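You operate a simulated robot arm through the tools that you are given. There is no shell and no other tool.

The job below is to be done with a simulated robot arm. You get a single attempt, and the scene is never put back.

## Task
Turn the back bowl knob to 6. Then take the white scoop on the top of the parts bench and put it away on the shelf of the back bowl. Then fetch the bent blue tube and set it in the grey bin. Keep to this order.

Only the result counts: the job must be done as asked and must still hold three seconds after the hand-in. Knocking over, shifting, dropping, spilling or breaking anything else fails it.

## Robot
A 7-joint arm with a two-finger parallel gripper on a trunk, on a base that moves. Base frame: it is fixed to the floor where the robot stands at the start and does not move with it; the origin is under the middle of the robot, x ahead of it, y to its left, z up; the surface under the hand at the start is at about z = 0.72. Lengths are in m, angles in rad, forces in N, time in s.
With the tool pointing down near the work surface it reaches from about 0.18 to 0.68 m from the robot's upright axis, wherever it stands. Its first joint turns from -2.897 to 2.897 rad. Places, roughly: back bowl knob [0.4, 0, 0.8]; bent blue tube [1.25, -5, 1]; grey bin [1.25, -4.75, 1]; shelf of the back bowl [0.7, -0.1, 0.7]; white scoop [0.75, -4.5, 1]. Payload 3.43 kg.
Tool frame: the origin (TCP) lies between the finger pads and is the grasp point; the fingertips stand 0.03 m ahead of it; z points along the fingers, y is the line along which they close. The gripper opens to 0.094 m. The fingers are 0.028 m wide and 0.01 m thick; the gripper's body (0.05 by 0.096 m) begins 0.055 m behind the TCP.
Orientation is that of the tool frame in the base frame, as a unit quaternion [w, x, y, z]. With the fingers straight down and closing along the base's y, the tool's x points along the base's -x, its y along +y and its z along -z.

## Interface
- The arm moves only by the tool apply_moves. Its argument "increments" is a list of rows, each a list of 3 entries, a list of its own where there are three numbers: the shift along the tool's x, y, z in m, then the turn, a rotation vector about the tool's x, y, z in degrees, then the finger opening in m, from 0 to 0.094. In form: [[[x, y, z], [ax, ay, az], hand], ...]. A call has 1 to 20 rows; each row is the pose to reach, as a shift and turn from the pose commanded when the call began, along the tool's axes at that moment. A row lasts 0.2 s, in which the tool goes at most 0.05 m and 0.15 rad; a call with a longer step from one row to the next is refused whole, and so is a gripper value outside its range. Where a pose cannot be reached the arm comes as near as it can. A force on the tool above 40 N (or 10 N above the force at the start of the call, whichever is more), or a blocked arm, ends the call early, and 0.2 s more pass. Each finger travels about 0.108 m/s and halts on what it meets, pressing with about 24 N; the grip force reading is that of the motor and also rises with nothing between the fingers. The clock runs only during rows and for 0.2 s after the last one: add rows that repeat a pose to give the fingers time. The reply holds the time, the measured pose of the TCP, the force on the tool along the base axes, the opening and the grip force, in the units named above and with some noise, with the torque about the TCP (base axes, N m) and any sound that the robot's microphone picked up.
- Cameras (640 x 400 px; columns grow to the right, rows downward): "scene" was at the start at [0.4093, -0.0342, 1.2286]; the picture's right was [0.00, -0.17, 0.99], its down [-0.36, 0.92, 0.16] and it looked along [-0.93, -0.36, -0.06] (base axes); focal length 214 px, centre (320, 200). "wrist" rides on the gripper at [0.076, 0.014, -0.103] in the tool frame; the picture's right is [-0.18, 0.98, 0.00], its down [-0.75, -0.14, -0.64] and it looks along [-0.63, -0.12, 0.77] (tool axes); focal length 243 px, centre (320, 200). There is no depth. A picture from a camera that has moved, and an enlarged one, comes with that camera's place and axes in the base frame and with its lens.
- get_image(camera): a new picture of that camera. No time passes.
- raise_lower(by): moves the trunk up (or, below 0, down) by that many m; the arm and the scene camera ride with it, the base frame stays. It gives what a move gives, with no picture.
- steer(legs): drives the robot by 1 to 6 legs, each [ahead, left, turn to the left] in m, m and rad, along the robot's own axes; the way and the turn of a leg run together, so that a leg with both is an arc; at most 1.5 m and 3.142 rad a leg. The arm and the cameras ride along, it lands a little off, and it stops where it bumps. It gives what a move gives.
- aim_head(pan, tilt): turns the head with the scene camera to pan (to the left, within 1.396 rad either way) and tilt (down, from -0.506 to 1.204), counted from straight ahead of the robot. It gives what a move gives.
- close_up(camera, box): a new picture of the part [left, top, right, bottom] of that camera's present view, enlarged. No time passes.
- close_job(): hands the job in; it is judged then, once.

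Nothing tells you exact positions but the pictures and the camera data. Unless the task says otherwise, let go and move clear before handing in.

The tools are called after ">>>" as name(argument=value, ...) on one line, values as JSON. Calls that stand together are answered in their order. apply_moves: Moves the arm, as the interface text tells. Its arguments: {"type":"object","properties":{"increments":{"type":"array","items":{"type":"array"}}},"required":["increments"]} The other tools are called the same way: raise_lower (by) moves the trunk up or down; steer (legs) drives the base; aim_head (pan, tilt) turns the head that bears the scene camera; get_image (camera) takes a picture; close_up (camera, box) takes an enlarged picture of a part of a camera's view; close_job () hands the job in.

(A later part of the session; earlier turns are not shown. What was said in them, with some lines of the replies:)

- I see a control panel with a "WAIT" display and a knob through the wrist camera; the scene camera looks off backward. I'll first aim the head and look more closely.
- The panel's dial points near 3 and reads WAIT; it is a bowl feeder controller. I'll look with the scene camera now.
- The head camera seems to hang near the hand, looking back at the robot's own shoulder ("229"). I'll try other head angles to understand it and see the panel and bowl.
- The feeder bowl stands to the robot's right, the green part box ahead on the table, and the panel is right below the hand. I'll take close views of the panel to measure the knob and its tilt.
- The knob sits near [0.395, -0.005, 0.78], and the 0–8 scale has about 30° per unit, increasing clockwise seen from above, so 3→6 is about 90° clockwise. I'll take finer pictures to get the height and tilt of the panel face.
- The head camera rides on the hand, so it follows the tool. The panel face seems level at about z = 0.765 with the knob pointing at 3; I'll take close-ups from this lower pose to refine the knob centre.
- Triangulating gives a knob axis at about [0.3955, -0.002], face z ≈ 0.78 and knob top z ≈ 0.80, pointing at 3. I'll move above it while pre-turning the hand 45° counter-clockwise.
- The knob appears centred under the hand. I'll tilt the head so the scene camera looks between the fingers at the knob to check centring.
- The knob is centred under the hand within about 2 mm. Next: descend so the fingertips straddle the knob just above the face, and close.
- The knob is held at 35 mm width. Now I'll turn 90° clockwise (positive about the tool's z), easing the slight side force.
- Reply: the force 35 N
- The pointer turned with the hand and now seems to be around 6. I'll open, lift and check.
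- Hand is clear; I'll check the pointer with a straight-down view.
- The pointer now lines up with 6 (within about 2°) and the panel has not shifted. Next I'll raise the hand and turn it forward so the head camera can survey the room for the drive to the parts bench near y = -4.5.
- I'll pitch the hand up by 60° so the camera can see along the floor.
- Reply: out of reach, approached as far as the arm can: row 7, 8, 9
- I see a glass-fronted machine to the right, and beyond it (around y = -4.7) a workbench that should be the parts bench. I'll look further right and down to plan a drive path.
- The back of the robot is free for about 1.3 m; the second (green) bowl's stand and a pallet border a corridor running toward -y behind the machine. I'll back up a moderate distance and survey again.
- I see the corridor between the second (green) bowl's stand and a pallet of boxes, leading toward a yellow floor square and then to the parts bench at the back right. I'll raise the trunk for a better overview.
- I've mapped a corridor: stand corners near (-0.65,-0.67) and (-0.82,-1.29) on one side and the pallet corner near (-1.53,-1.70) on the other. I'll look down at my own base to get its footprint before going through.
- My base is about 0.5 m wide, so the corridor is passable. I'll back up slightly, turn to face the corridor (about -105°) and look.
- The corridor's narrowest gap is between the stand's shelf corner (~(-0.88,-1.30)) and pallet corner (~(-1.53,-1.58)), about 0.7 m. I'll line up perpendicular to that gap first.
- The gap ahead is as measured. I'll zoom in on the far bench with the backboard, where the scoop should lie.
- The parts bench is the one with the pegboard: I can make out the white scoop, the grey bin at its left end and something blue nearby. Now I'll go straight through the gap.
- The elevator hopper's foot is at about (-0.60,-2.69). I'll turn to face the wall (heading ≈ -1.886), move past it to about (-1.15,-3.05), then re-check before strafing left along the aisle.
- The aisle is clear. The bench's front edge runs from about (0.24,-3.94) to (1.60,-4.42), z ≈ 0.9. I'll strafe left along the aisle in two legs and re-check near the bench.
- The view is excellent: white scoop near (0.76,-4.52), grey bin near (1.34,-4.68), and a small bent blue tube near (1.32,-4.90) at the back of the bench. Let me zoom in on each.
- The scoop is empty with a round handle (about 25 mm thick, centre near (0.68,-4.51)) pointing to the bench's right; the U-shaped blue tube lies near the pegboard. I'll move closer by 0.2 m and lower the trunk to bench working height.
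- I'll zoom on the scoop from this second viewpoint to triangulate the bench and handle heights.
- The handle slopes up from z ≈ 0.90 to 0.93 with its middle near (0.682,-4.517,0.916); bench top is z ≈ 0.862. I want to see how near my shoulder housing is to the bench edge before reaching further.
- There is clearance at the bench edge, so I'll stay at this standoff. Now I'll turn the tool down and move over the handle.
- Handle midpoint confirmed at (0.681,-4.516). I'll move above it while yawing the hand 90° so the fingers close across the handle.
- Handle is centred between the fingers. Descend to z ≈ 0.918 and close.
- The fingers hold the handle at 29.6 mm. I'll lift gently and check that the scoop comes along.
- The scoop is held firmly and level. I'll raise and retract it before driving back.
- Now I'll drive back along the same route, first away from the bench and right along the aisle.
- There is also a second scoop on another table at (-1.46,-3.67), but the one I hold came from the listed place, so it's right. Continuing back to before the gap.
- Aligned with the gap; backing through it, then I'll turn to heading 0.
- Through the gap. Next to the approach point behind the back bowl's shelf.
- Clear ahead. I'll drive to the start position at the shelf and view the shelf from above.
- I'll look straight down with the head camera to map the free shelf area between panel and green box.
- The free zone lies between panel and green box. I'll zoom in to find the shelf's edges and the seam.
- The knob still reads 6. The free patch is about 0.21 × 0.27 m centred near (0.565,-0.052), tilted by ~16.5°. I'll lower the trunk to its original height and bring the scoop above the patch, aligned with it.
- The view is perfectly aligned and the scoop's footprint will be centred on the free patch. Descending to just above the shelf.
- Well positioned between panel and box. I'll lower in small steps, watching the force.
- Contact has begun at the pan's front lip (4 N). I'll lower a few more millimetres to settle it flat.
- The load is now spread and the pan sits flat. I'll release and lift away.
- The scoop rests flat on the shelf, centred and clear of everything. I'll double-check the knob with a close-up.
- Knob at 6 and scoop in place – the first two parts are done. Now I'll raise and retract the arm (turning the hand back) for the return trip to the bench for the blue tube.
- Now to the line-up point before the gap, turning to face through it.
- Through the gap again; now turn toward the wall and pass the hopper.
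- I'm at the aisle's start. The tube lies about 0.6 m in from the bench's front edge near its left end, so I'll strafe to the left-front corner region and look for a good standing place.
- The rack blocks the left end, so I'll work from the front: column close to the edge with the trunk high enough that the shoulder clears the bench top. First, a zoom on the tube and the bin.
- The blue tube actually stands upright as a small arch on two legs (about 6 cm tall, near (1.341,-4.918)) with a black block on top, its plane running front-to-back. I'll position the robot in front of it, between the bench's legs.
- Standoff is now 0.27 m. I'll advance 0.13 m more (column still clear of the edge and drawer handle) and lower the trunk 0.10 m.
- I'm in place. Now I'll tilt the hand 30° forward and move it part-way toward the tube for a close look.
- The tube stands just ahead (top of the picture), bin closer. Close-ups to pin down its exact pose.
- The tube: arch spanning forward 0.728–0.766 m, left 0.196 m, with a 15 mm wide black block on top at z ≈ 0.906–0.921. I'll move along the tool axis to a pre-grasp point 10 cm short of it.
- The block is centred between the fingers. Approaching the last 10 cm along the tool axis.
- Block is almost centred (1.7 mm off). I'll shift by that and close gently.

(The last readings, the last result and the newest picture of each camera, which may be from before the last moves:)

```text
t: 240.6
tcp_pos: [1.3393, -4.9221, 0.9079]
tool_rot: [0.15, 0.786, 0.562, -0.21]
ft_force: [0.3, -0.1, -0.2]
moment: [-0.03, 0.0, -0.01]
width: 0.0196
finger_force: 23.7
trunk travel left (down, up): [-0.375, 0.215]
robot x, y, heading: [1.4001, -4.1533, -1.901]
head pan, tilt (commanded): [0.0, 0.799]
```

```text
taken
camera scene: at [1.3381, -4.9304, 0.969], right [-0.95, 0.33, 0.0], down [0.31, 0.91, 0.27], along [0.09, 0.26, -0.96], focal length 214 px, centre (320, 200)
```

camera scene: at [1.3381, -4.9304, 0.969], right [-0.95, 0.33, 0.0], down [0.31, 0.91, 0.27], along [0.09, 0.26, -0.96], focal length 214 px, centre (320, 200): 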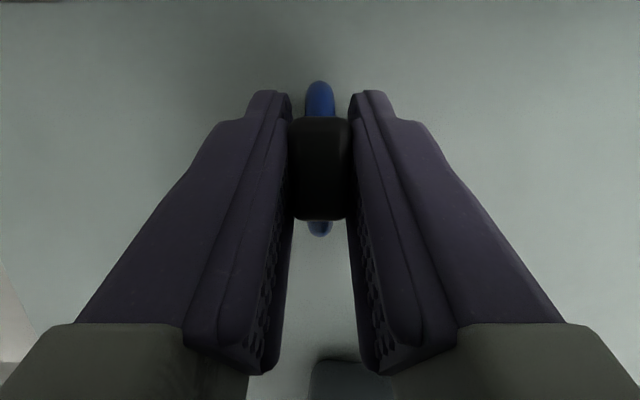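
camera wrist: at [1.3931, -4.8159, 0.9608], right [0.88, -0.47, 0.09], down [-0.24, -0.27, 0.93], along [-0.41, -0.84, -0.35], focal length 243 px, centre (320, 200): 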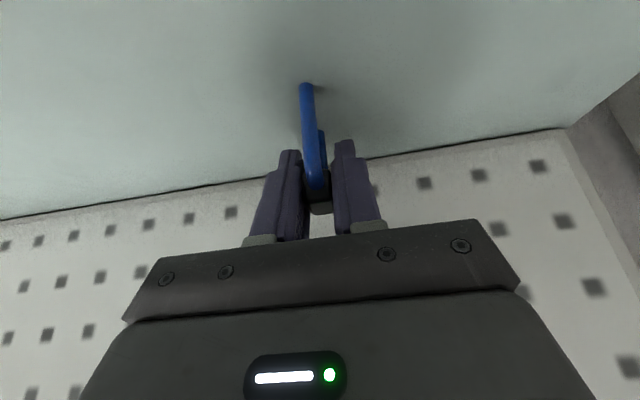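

Gripped at ~20 mm. I'll lift straight up 12 cm and check.

>>> apply_moves(increments=[[[-0.005, 0, -0.0087], [0, 0, 0], 0.005], [[-0.015, 0, -0.026], [0, 0, 0], 0.005], [[-0.03, 0, -0.052], [0, 0, 0], 0.005], [[-0.045, 0, -0.078], [0, 0, 0], 0.005], [[-0.06, 0, -0.104], [0, 0, 0], 0.005], [[-0.06, 0, -0.104], [0, 0, 0], 0.005]])

>>> get_image(camera="wrist")

>>> aim_head(pan=0.0, tilt=0.5)

>>> get_image(camera="scene")

```text
t: 242.0
tcp_pos: [1.3405, -4.9228, 1.0311]
tool_rot: [0.151, 0.786, 0.561, -0.21]
ft_force: [-0.1, -0.4, -0.2]
moment: [-0.03, -0.02, 0.0]
width: 0.0194
finger_force: 23.7
trunk travel left (down, up): [-0.375, 0.215]
robot x, y, heading: [1.3992, -4.1523, -1.903]
head pan, tilt (commanded): [0.0, 0.799]
```

```text
taken
camera wrist: at [1.3943, -4.8155, 1.082], right [0.88, -0.47, 0.09], down [-0.24, -0.27, 0.93], along [-0.41, -0.84, -0.35], focal length 243 px, centre (320, 200)
```

wrist: 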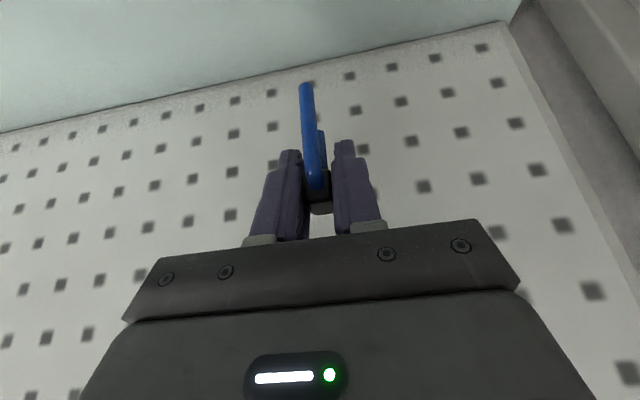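

```text
t: 242.8
tcp_pos: [1.3399, -4.9223, 1.0308]
tool_rot: [0.15, 0.786, 0.561, -0.211]
ft_force: [0.1, 0.6, 0.0]
moment: [0.0, 0.0, 0.0]
width: 0.0191
finger_force: 23.9
trunk travel left (down, up): [-0.375, 0.215]
robot x, y, heading: [1.4003, -4.1549, -1.904]
head pan, tilt (commanded): [0.0, 0.499]
```

```text
taken
camera scene: at [1.3304, -4.956, 1.094], right [-0.95, 0.33, 0.0], down [0.33, 0.95, -0.02], along [-0.01, -0.02, -1.0], focal length 214 px, centre (320, 200)
```

scene: 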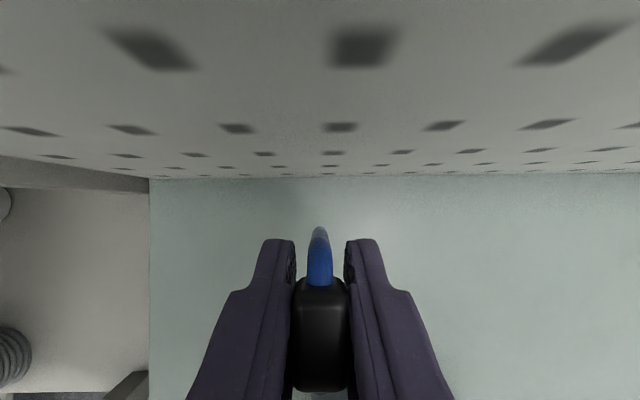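

The tube is held securely. Moving back and right to above the bin's centre.

>>> apply_moves(increments=[[[0.031, -0.007, -0.018], [0, 0, 0], 0.005], [[0.062, -0.014, -0.036], [0, 0, 0], 0.005], [[0.093, -0.022, -0.054], [0, 0, 0], 0.005], [[0.125, -0.029, -0.072], [0, 0, 0], 0.005], [[0.156, -0.036, -0.09], [0, 0, 0], 0.005], [[0.187, -0.043, -0.108], [0, 0, 0], 0.005], [[0.187, -0.043, -0.108], [0, 0, 0], 0.005]])

>>> aim_head(pan=0.0, tilt=0.8)

>>> get_image(camera="scene")

>>> get_image(camera="wrist")

```text
t: 244.4
tcp_pos: [1.3714, -4.7053, 1.028]
tool_rot: [0.15, 0.786, 0.562, -0.21]
ft_force: [0.1, 0.2, 0.0]
moment: [0.0, 0.01, 0.0]
width: 0.0193
finger_force: 24.0
trunk travel left (down, up): [-0.375, 0.215]
robot x, y, heading: [1.4041, -4.1552, -1.9]
head pan, tilt (commanded): [0.0, 0.499]
```

```text
t: 245.2
tcp_pos: [1.3707, -4.7044, 1.0284]
tool_rot: [0.15, 0.786, 0.561, -0.21]
ft_force: [-0.3, 0.1, 0.1]
moment: [0.02, 0.0, -0.01]
width: 0.0194
finger_force: 23.7
trunk travel left (down, up): [-0.375, 0.215]
robot x, y, heading: [1.4013, -4.1516, -1.903]
head pan, tilt (commanded): [0.0, 0.799]
```

```text
taken
camera scene: at [1.3684, -4.7128, 1.0886], right [-0.95, 0.33, 0.0], down [0.31, 0.91, 0.27], along [0.09, 0.26, -0.96], focal length 214 px, centre (320, 200)
```

scene: 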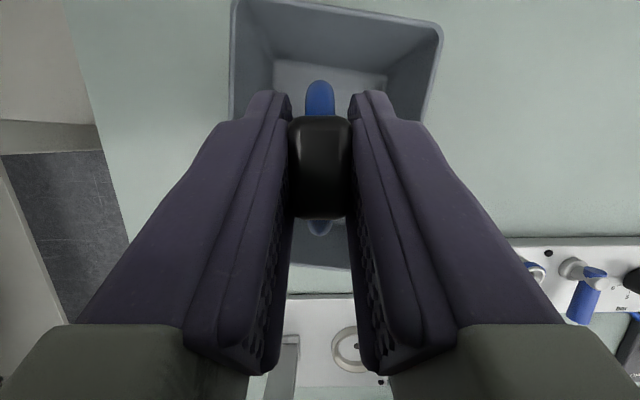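

```text
taken
camera wrist: at [1.4234, -4.5982, 1.0804], right [0.88, -0.47, 0.09], down [-0.24, -0.27, 0.93], along [-0.41, -0.84, -0.35], focal length 243 px, centre (320, 200)
```

wrist: 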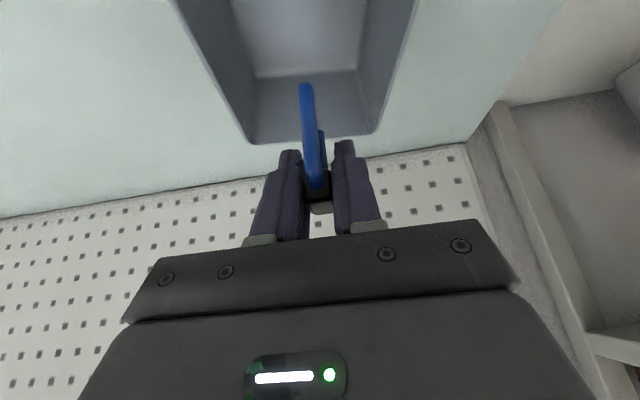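

The tube hangs centred over the bin (rim z ≈ 0.94). Lowering it vertically into the bin.

>>> apply_moves(increments=[[[0.0125, 0, 0.0217], [0, 0, 0], 0.005], [[0.025, 0, 0.0433], [0, 0, 0], 0.005], [[0.0375, 0, 0.065], [0, 0, 0], 0.005], [[0.0475, 0, 0.0823], [0, 0, 0], 0.005], [[0.0525, 0, 0.091], [0, 0, 0], 0.005], [[0.0525, 0, 0.091], [0, 0, 0], 0.005]])

>>> get_image(camera="wrist")

>>> get_image(camera="scene")

```text
t: 246.6
tcp_pos: [1.3688, -4.7058, 0.9238]
tool_rot: [0.149, 0.787, 0.561, -0.209]
ft_force: [-0.2, -0.5, 0.0]
moment: [0.01, 0.0, 0.02]
width: 0.0195
finger_force: 23.7
trunk travel left (down, up): [-0.375, 0.215]
robot x, y, heading: [1.4007, -4.1508, -1.901]
head pan, tilt (commanded): [0.0, 0.799]
```

```text
taken
camera wrist: at [1.4233, -4.5992, 0.9757], right [0.88, -0.47, 0.09], down [-0.24, -0.27, 0.93], along [-0.41, -0.84, -0.35], focal length 243 px, centre (320, 200)
```

wrist: 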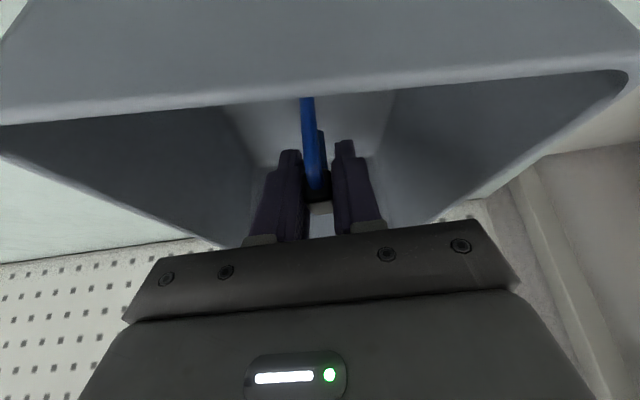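

```text
taken
camera scene: at [1.3684, -4.7137, 0.9839], right [-0.95, 0.33, 0.0], down [0.31, 0.91, 0.27], along [0.09, 0.26, -0.96], focal length 214 px, centre (320, 200)
```

scene: 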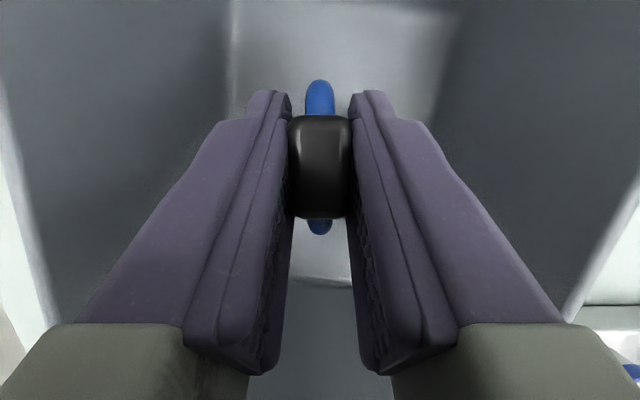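

Legs are about 1 cm above the bin floor. Lowering in small steps until contact.

>>> apply_moves(increments=[[[0.0015, 0, 0.0026], [0, 0, 0], 0.005], [[0.003, 0, 0.0052], [0, 0, 0], 0.005], [[0.004, 0, 0.0069], [0, 0, 0], 0.005], [[0.004, 0, 0.0069], [0, 0, 0], 0.005]])

>>> apply_moves(increments=[[[0.00075, 0, 0.0013], [0, 0, 0], 0.005], [[0.0015, 0, 0.0026], [0, 0, 0], 0.005], [[0.0015, 0, 0.0026], [0, 0, 0], 0.005]])

```text
t: 247.6
tcp_pos: [1.3698, -4.7041, 0.9145]
tool_rot: [0.15, 0.786, 0.562, -0.209]
ft_force: [0.1, 0.8, -0.1]
moment: [0.03, 0.0, -0.01]
width: 0.0194
finger_force: 23.7
trunk travel left (down, up): [-0.375, 0.215]
robot x, y, heading: [1.3987, -4.1559, -1.903]
head pan, tilt (commanded): [0.0, 0.799]
```

```text
t: 248.4
tcp_pos: [1.371, -4.7046, 0.9135]
tool_rot: [0.151, 0.786, 0.562, -0.211]
ft_force: [1.0, 0.5, 6.9]
moment: [-0.01, -0.03, 0.02]
width: 0.0194
finger_force: 24.5
trunk travel left (down, up): [-0.375, 0.215]
robot x, y, heading: [1.3986, -4.1503, -1.901]
head pan, tilt (commanded): [0.0, 0.799]
```

Feet touch the bin floor (7 N). I'll relieve the pressure slightly, open a little, and withdraw along the tool axis and upward.

>>> apply_moves(increments=[[[-0.0008, 0, -0.0014], [0, 0, 0], 0.012], [[-0.0008, 0, -0.0014], [0, 0, 0], 0.022], [[-0.0008, 0, -0.0014], [0, 0, 0], 0.028], [[-0.0008, 0, -0.0014], [0, 0, 0], 0.034], [[-0.0008, 0, -0.0014], [0, 0, 0], 0.04], [[-0.0008, 0, -0.0014], [0, 0, 0], 0.042], [[-0.0008, 0, -0.0014], [0, 0, 0], 0.042]])

>>> get_image(camera="wrist")

>>> get_image(camera="scene")

```text
t: 250.0
tcp_pos: [1.3699, -4.706, 0.9136]
tool_rot: [0.15, 0.787, 0.561, -0.21]
ft_force: [-0.1, 1.2, -0.1]
moment: [-0.04, -0.01, -0.01]
width: 0.042
finger_force: 0.1
trunk travel left (down, up): [-0.375, 0.215]
robot x, y, heading: [1.395, -4.1532, -1.902]
head pan, tilt (commanded): [0.0, 0.799]
```

```text
taken
camera wrist: at [1.4229, -4.5984, 0.9665], right [0.88, -0.47, 0.09], down [-0.24, -0.27, 0.93], along [-0.41, -0.84, -0.35], focal length 243 px, centre (320, 200)
```

wrist: 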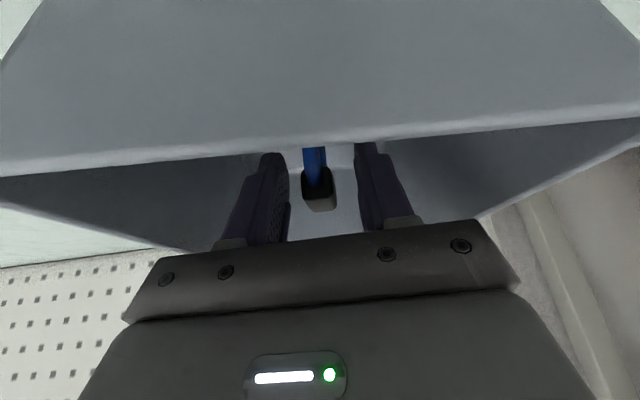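

```text
taken
camera scene: at [1.3679, -4.713, 0.9746], right [-0.95, 0.33, 0.0], down [0.31, 0.91, 0.27], along [0.09, 0.26, -0.96], focal length 214 px, centre (320, 200)
```

scene: 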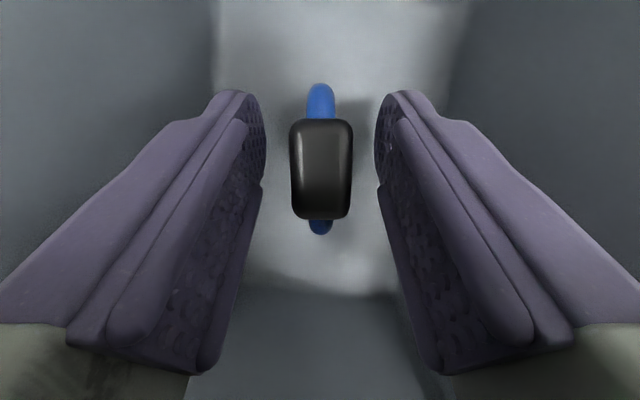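

The tube stands upright inside the bin, free of the fingers. Withdrawing straight up.

>>> apply_moves(increments=[[[-0.005, 0, -0.0087], [0, 0, 0], 0.042], [[-0.015, 0, -0.026], [0, 0, 0], 0.042], [[-0.03, 0, -0.052], [0, 0, 0], 0.042], [[-0.05, 0, -0.0866], [0, 0, 0], 0.042], [[-0.07, 0, -0.1212], [0, 0, 0], 0.042], [[-0.09, 0, -0.1559], [0, 0, 0], 0.042], [[-0.1, 0, -0.1732], [0, 0, 0], 0.042]])

>>> get_image(camera="scene")

>>> get_image(camera="wrist")

```text
t: 251.6
tcp_pos: [1.3701, -4.7024, 1.1146]
tool_rot: [0.15, 0.787, 0.561, -0.21]
ft_force: [1.1, 0.0, -0.6]
moment: [0.0, -0.01, -0.02]
width: 0.0422
finger_force: 0.0
trunk travel left (down, up): [-0.375, 0.215]
robot x, y, heading: [1.402, -4.1524, -1.9]
head pan, tilt (commanded): [0.0, 0.799]
```

```text
taken
camera scene: at [1.3682, -4.7107, 1.175], right [-0.95, 0.33, 0.0], down [0.31, 0.91, 0.27], along [0.09, 0.26, -0.96], focal length 214 px, centre (320, 200)
```

scene: 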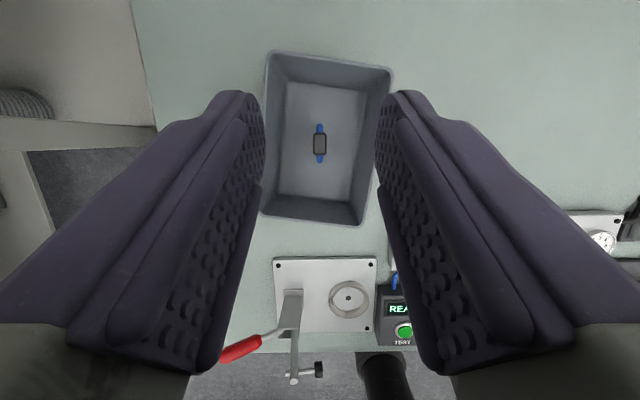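

```text
taken
camera wrist: at [1.4231, -4.5961, 1.1669], right [0.88, -0.47, 0.09], down [-0.24, -0.27, 0.93], along [-0.41, -0.84, -0.35], focal length 243 px, centre (320, 200)
```

wrist: 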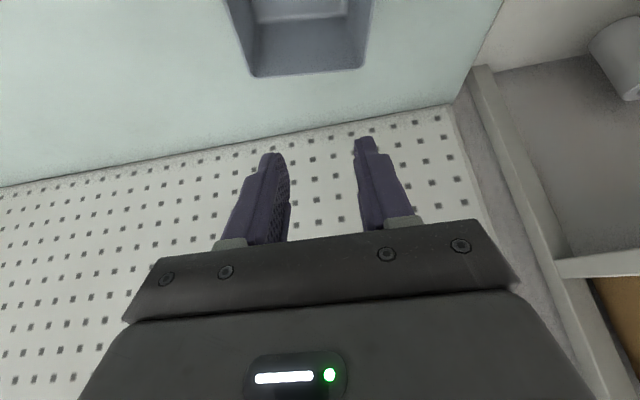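

The tube stands in the grey bin and nothing else was disturbed. I'll move the hand further clear and take a final look.

>>> apply_moves(increments=[[[-0.02, 0, -0.035], [0, 0, 0], 0.042], [[-0.03, 0, -0.07], [0, 0, 0], 0.042], [[-0.03, 0, -0.1], [0, 0, 0], 0.042], [[-0.03, 0, -0.12], [0, 0, 0], 0.042], [[-0.03, 0, -0.12], [0, 0, 0], 0.042]])

>>> steer(legs=[[-0.25, 0, 0]])

>>> aim_head(pan=0.0, tilt=0.1)

>>> get_image(camera="scene")

```text
t: 252.8
tcp_pos: [1.3798, -4.6739, 1.2341]
tool_rot: [0.15, 0.787, 0.56, -0.21]
ft_force: [-0.3, 0.3, -0.2]
moment: [-0.02, -0.01, -0.02]
width: 0.0421
finger_force: 0.0
trunk travel left (down, up): [-0.375, 0.215]
robot x, y, heading: [1.4013, -4.1562, -1.9]
head pan, tilt (commanded): [0.0, 0.799]
```

```text
t: 254.7
tcp_pos: [1.4637, -4.435, 1.2344]
tool_rot: [0.151, 0.785, 0.562, -0.21]
ft_force: [-0.2, 1.0, 0.2]
moment: [-0.03, 0.01, 0.03]
width: 0.0421
finger_force: 0.0
trunk travel left (down, up): [-0.375, 0.215]
robot x, y, heading: [1.4817, -3.9153, -1.901]
head pan, tilt (commanded): [0.0, 0.799]
```

```text
t: 255.7
tcp_pos: [1.4623, -4.436, 1.2335]
tool_rot: [0.15, 0.786, 0.562, -0.21]
ft_force: [-0.9, -0.2, -0.1]
moment: [0.01, 0.01, -0.02]
width: 0.0419
finger_force: 0.0
trunk travel left (down, up): [-0.375, 0.215]
robot x, y, heading: [1.4827, -3.9162, -1.899]
head pan, tilt (commanded): [0.0, 0.099]
```

```text
taken
camera scene: at [1.4417, -4.5007, 1.3154], right [-0.95, 0.32, 0.0], down [0.29, 0.86, -0.41], along [-0.13, -0.39, -0.91], focal length 214 px, centre (320, 200)
```

scene: 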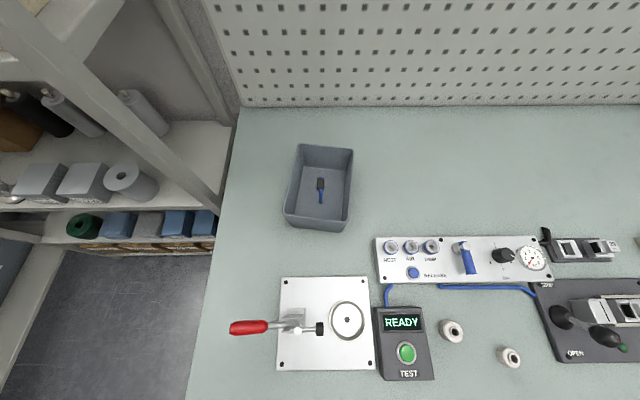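

The tube stands upright in the grey bin and the rest of the bench is undisturbed. The scoop is on the back bowl's shelf and the knob was at 6 when I last checked. The hand is clear, so I'm handing in.

>>> close_job()

```text
The job is handed in.
```

All three parts are done in the order you gave, and the job is handed in.

- **Knob:** the back bowl knob was turned from 3 to 6. I measured its pointer against the dial twice afterwards, the second time after placing the scoop, and it lined up with the 6 mark both times.
- **Scoop:** the white scoop from the parts bench lies flat on the back bowl's shelf, between the control panel and the green box.
- **Tube:** the bent blue tube stands upright near the middle of the grey bin.

A second white scoop sits on another table along the same wall. I took the one at the place you listed, on the parts bench, and left the other alone.

I saw nothing else moved or knocked over along the way. The gripper let go and was clear of the bench items before hand-in. I could not look at the knob and scoop again from the bench at the end, so the last view I have of them is from just after placing the scoop.
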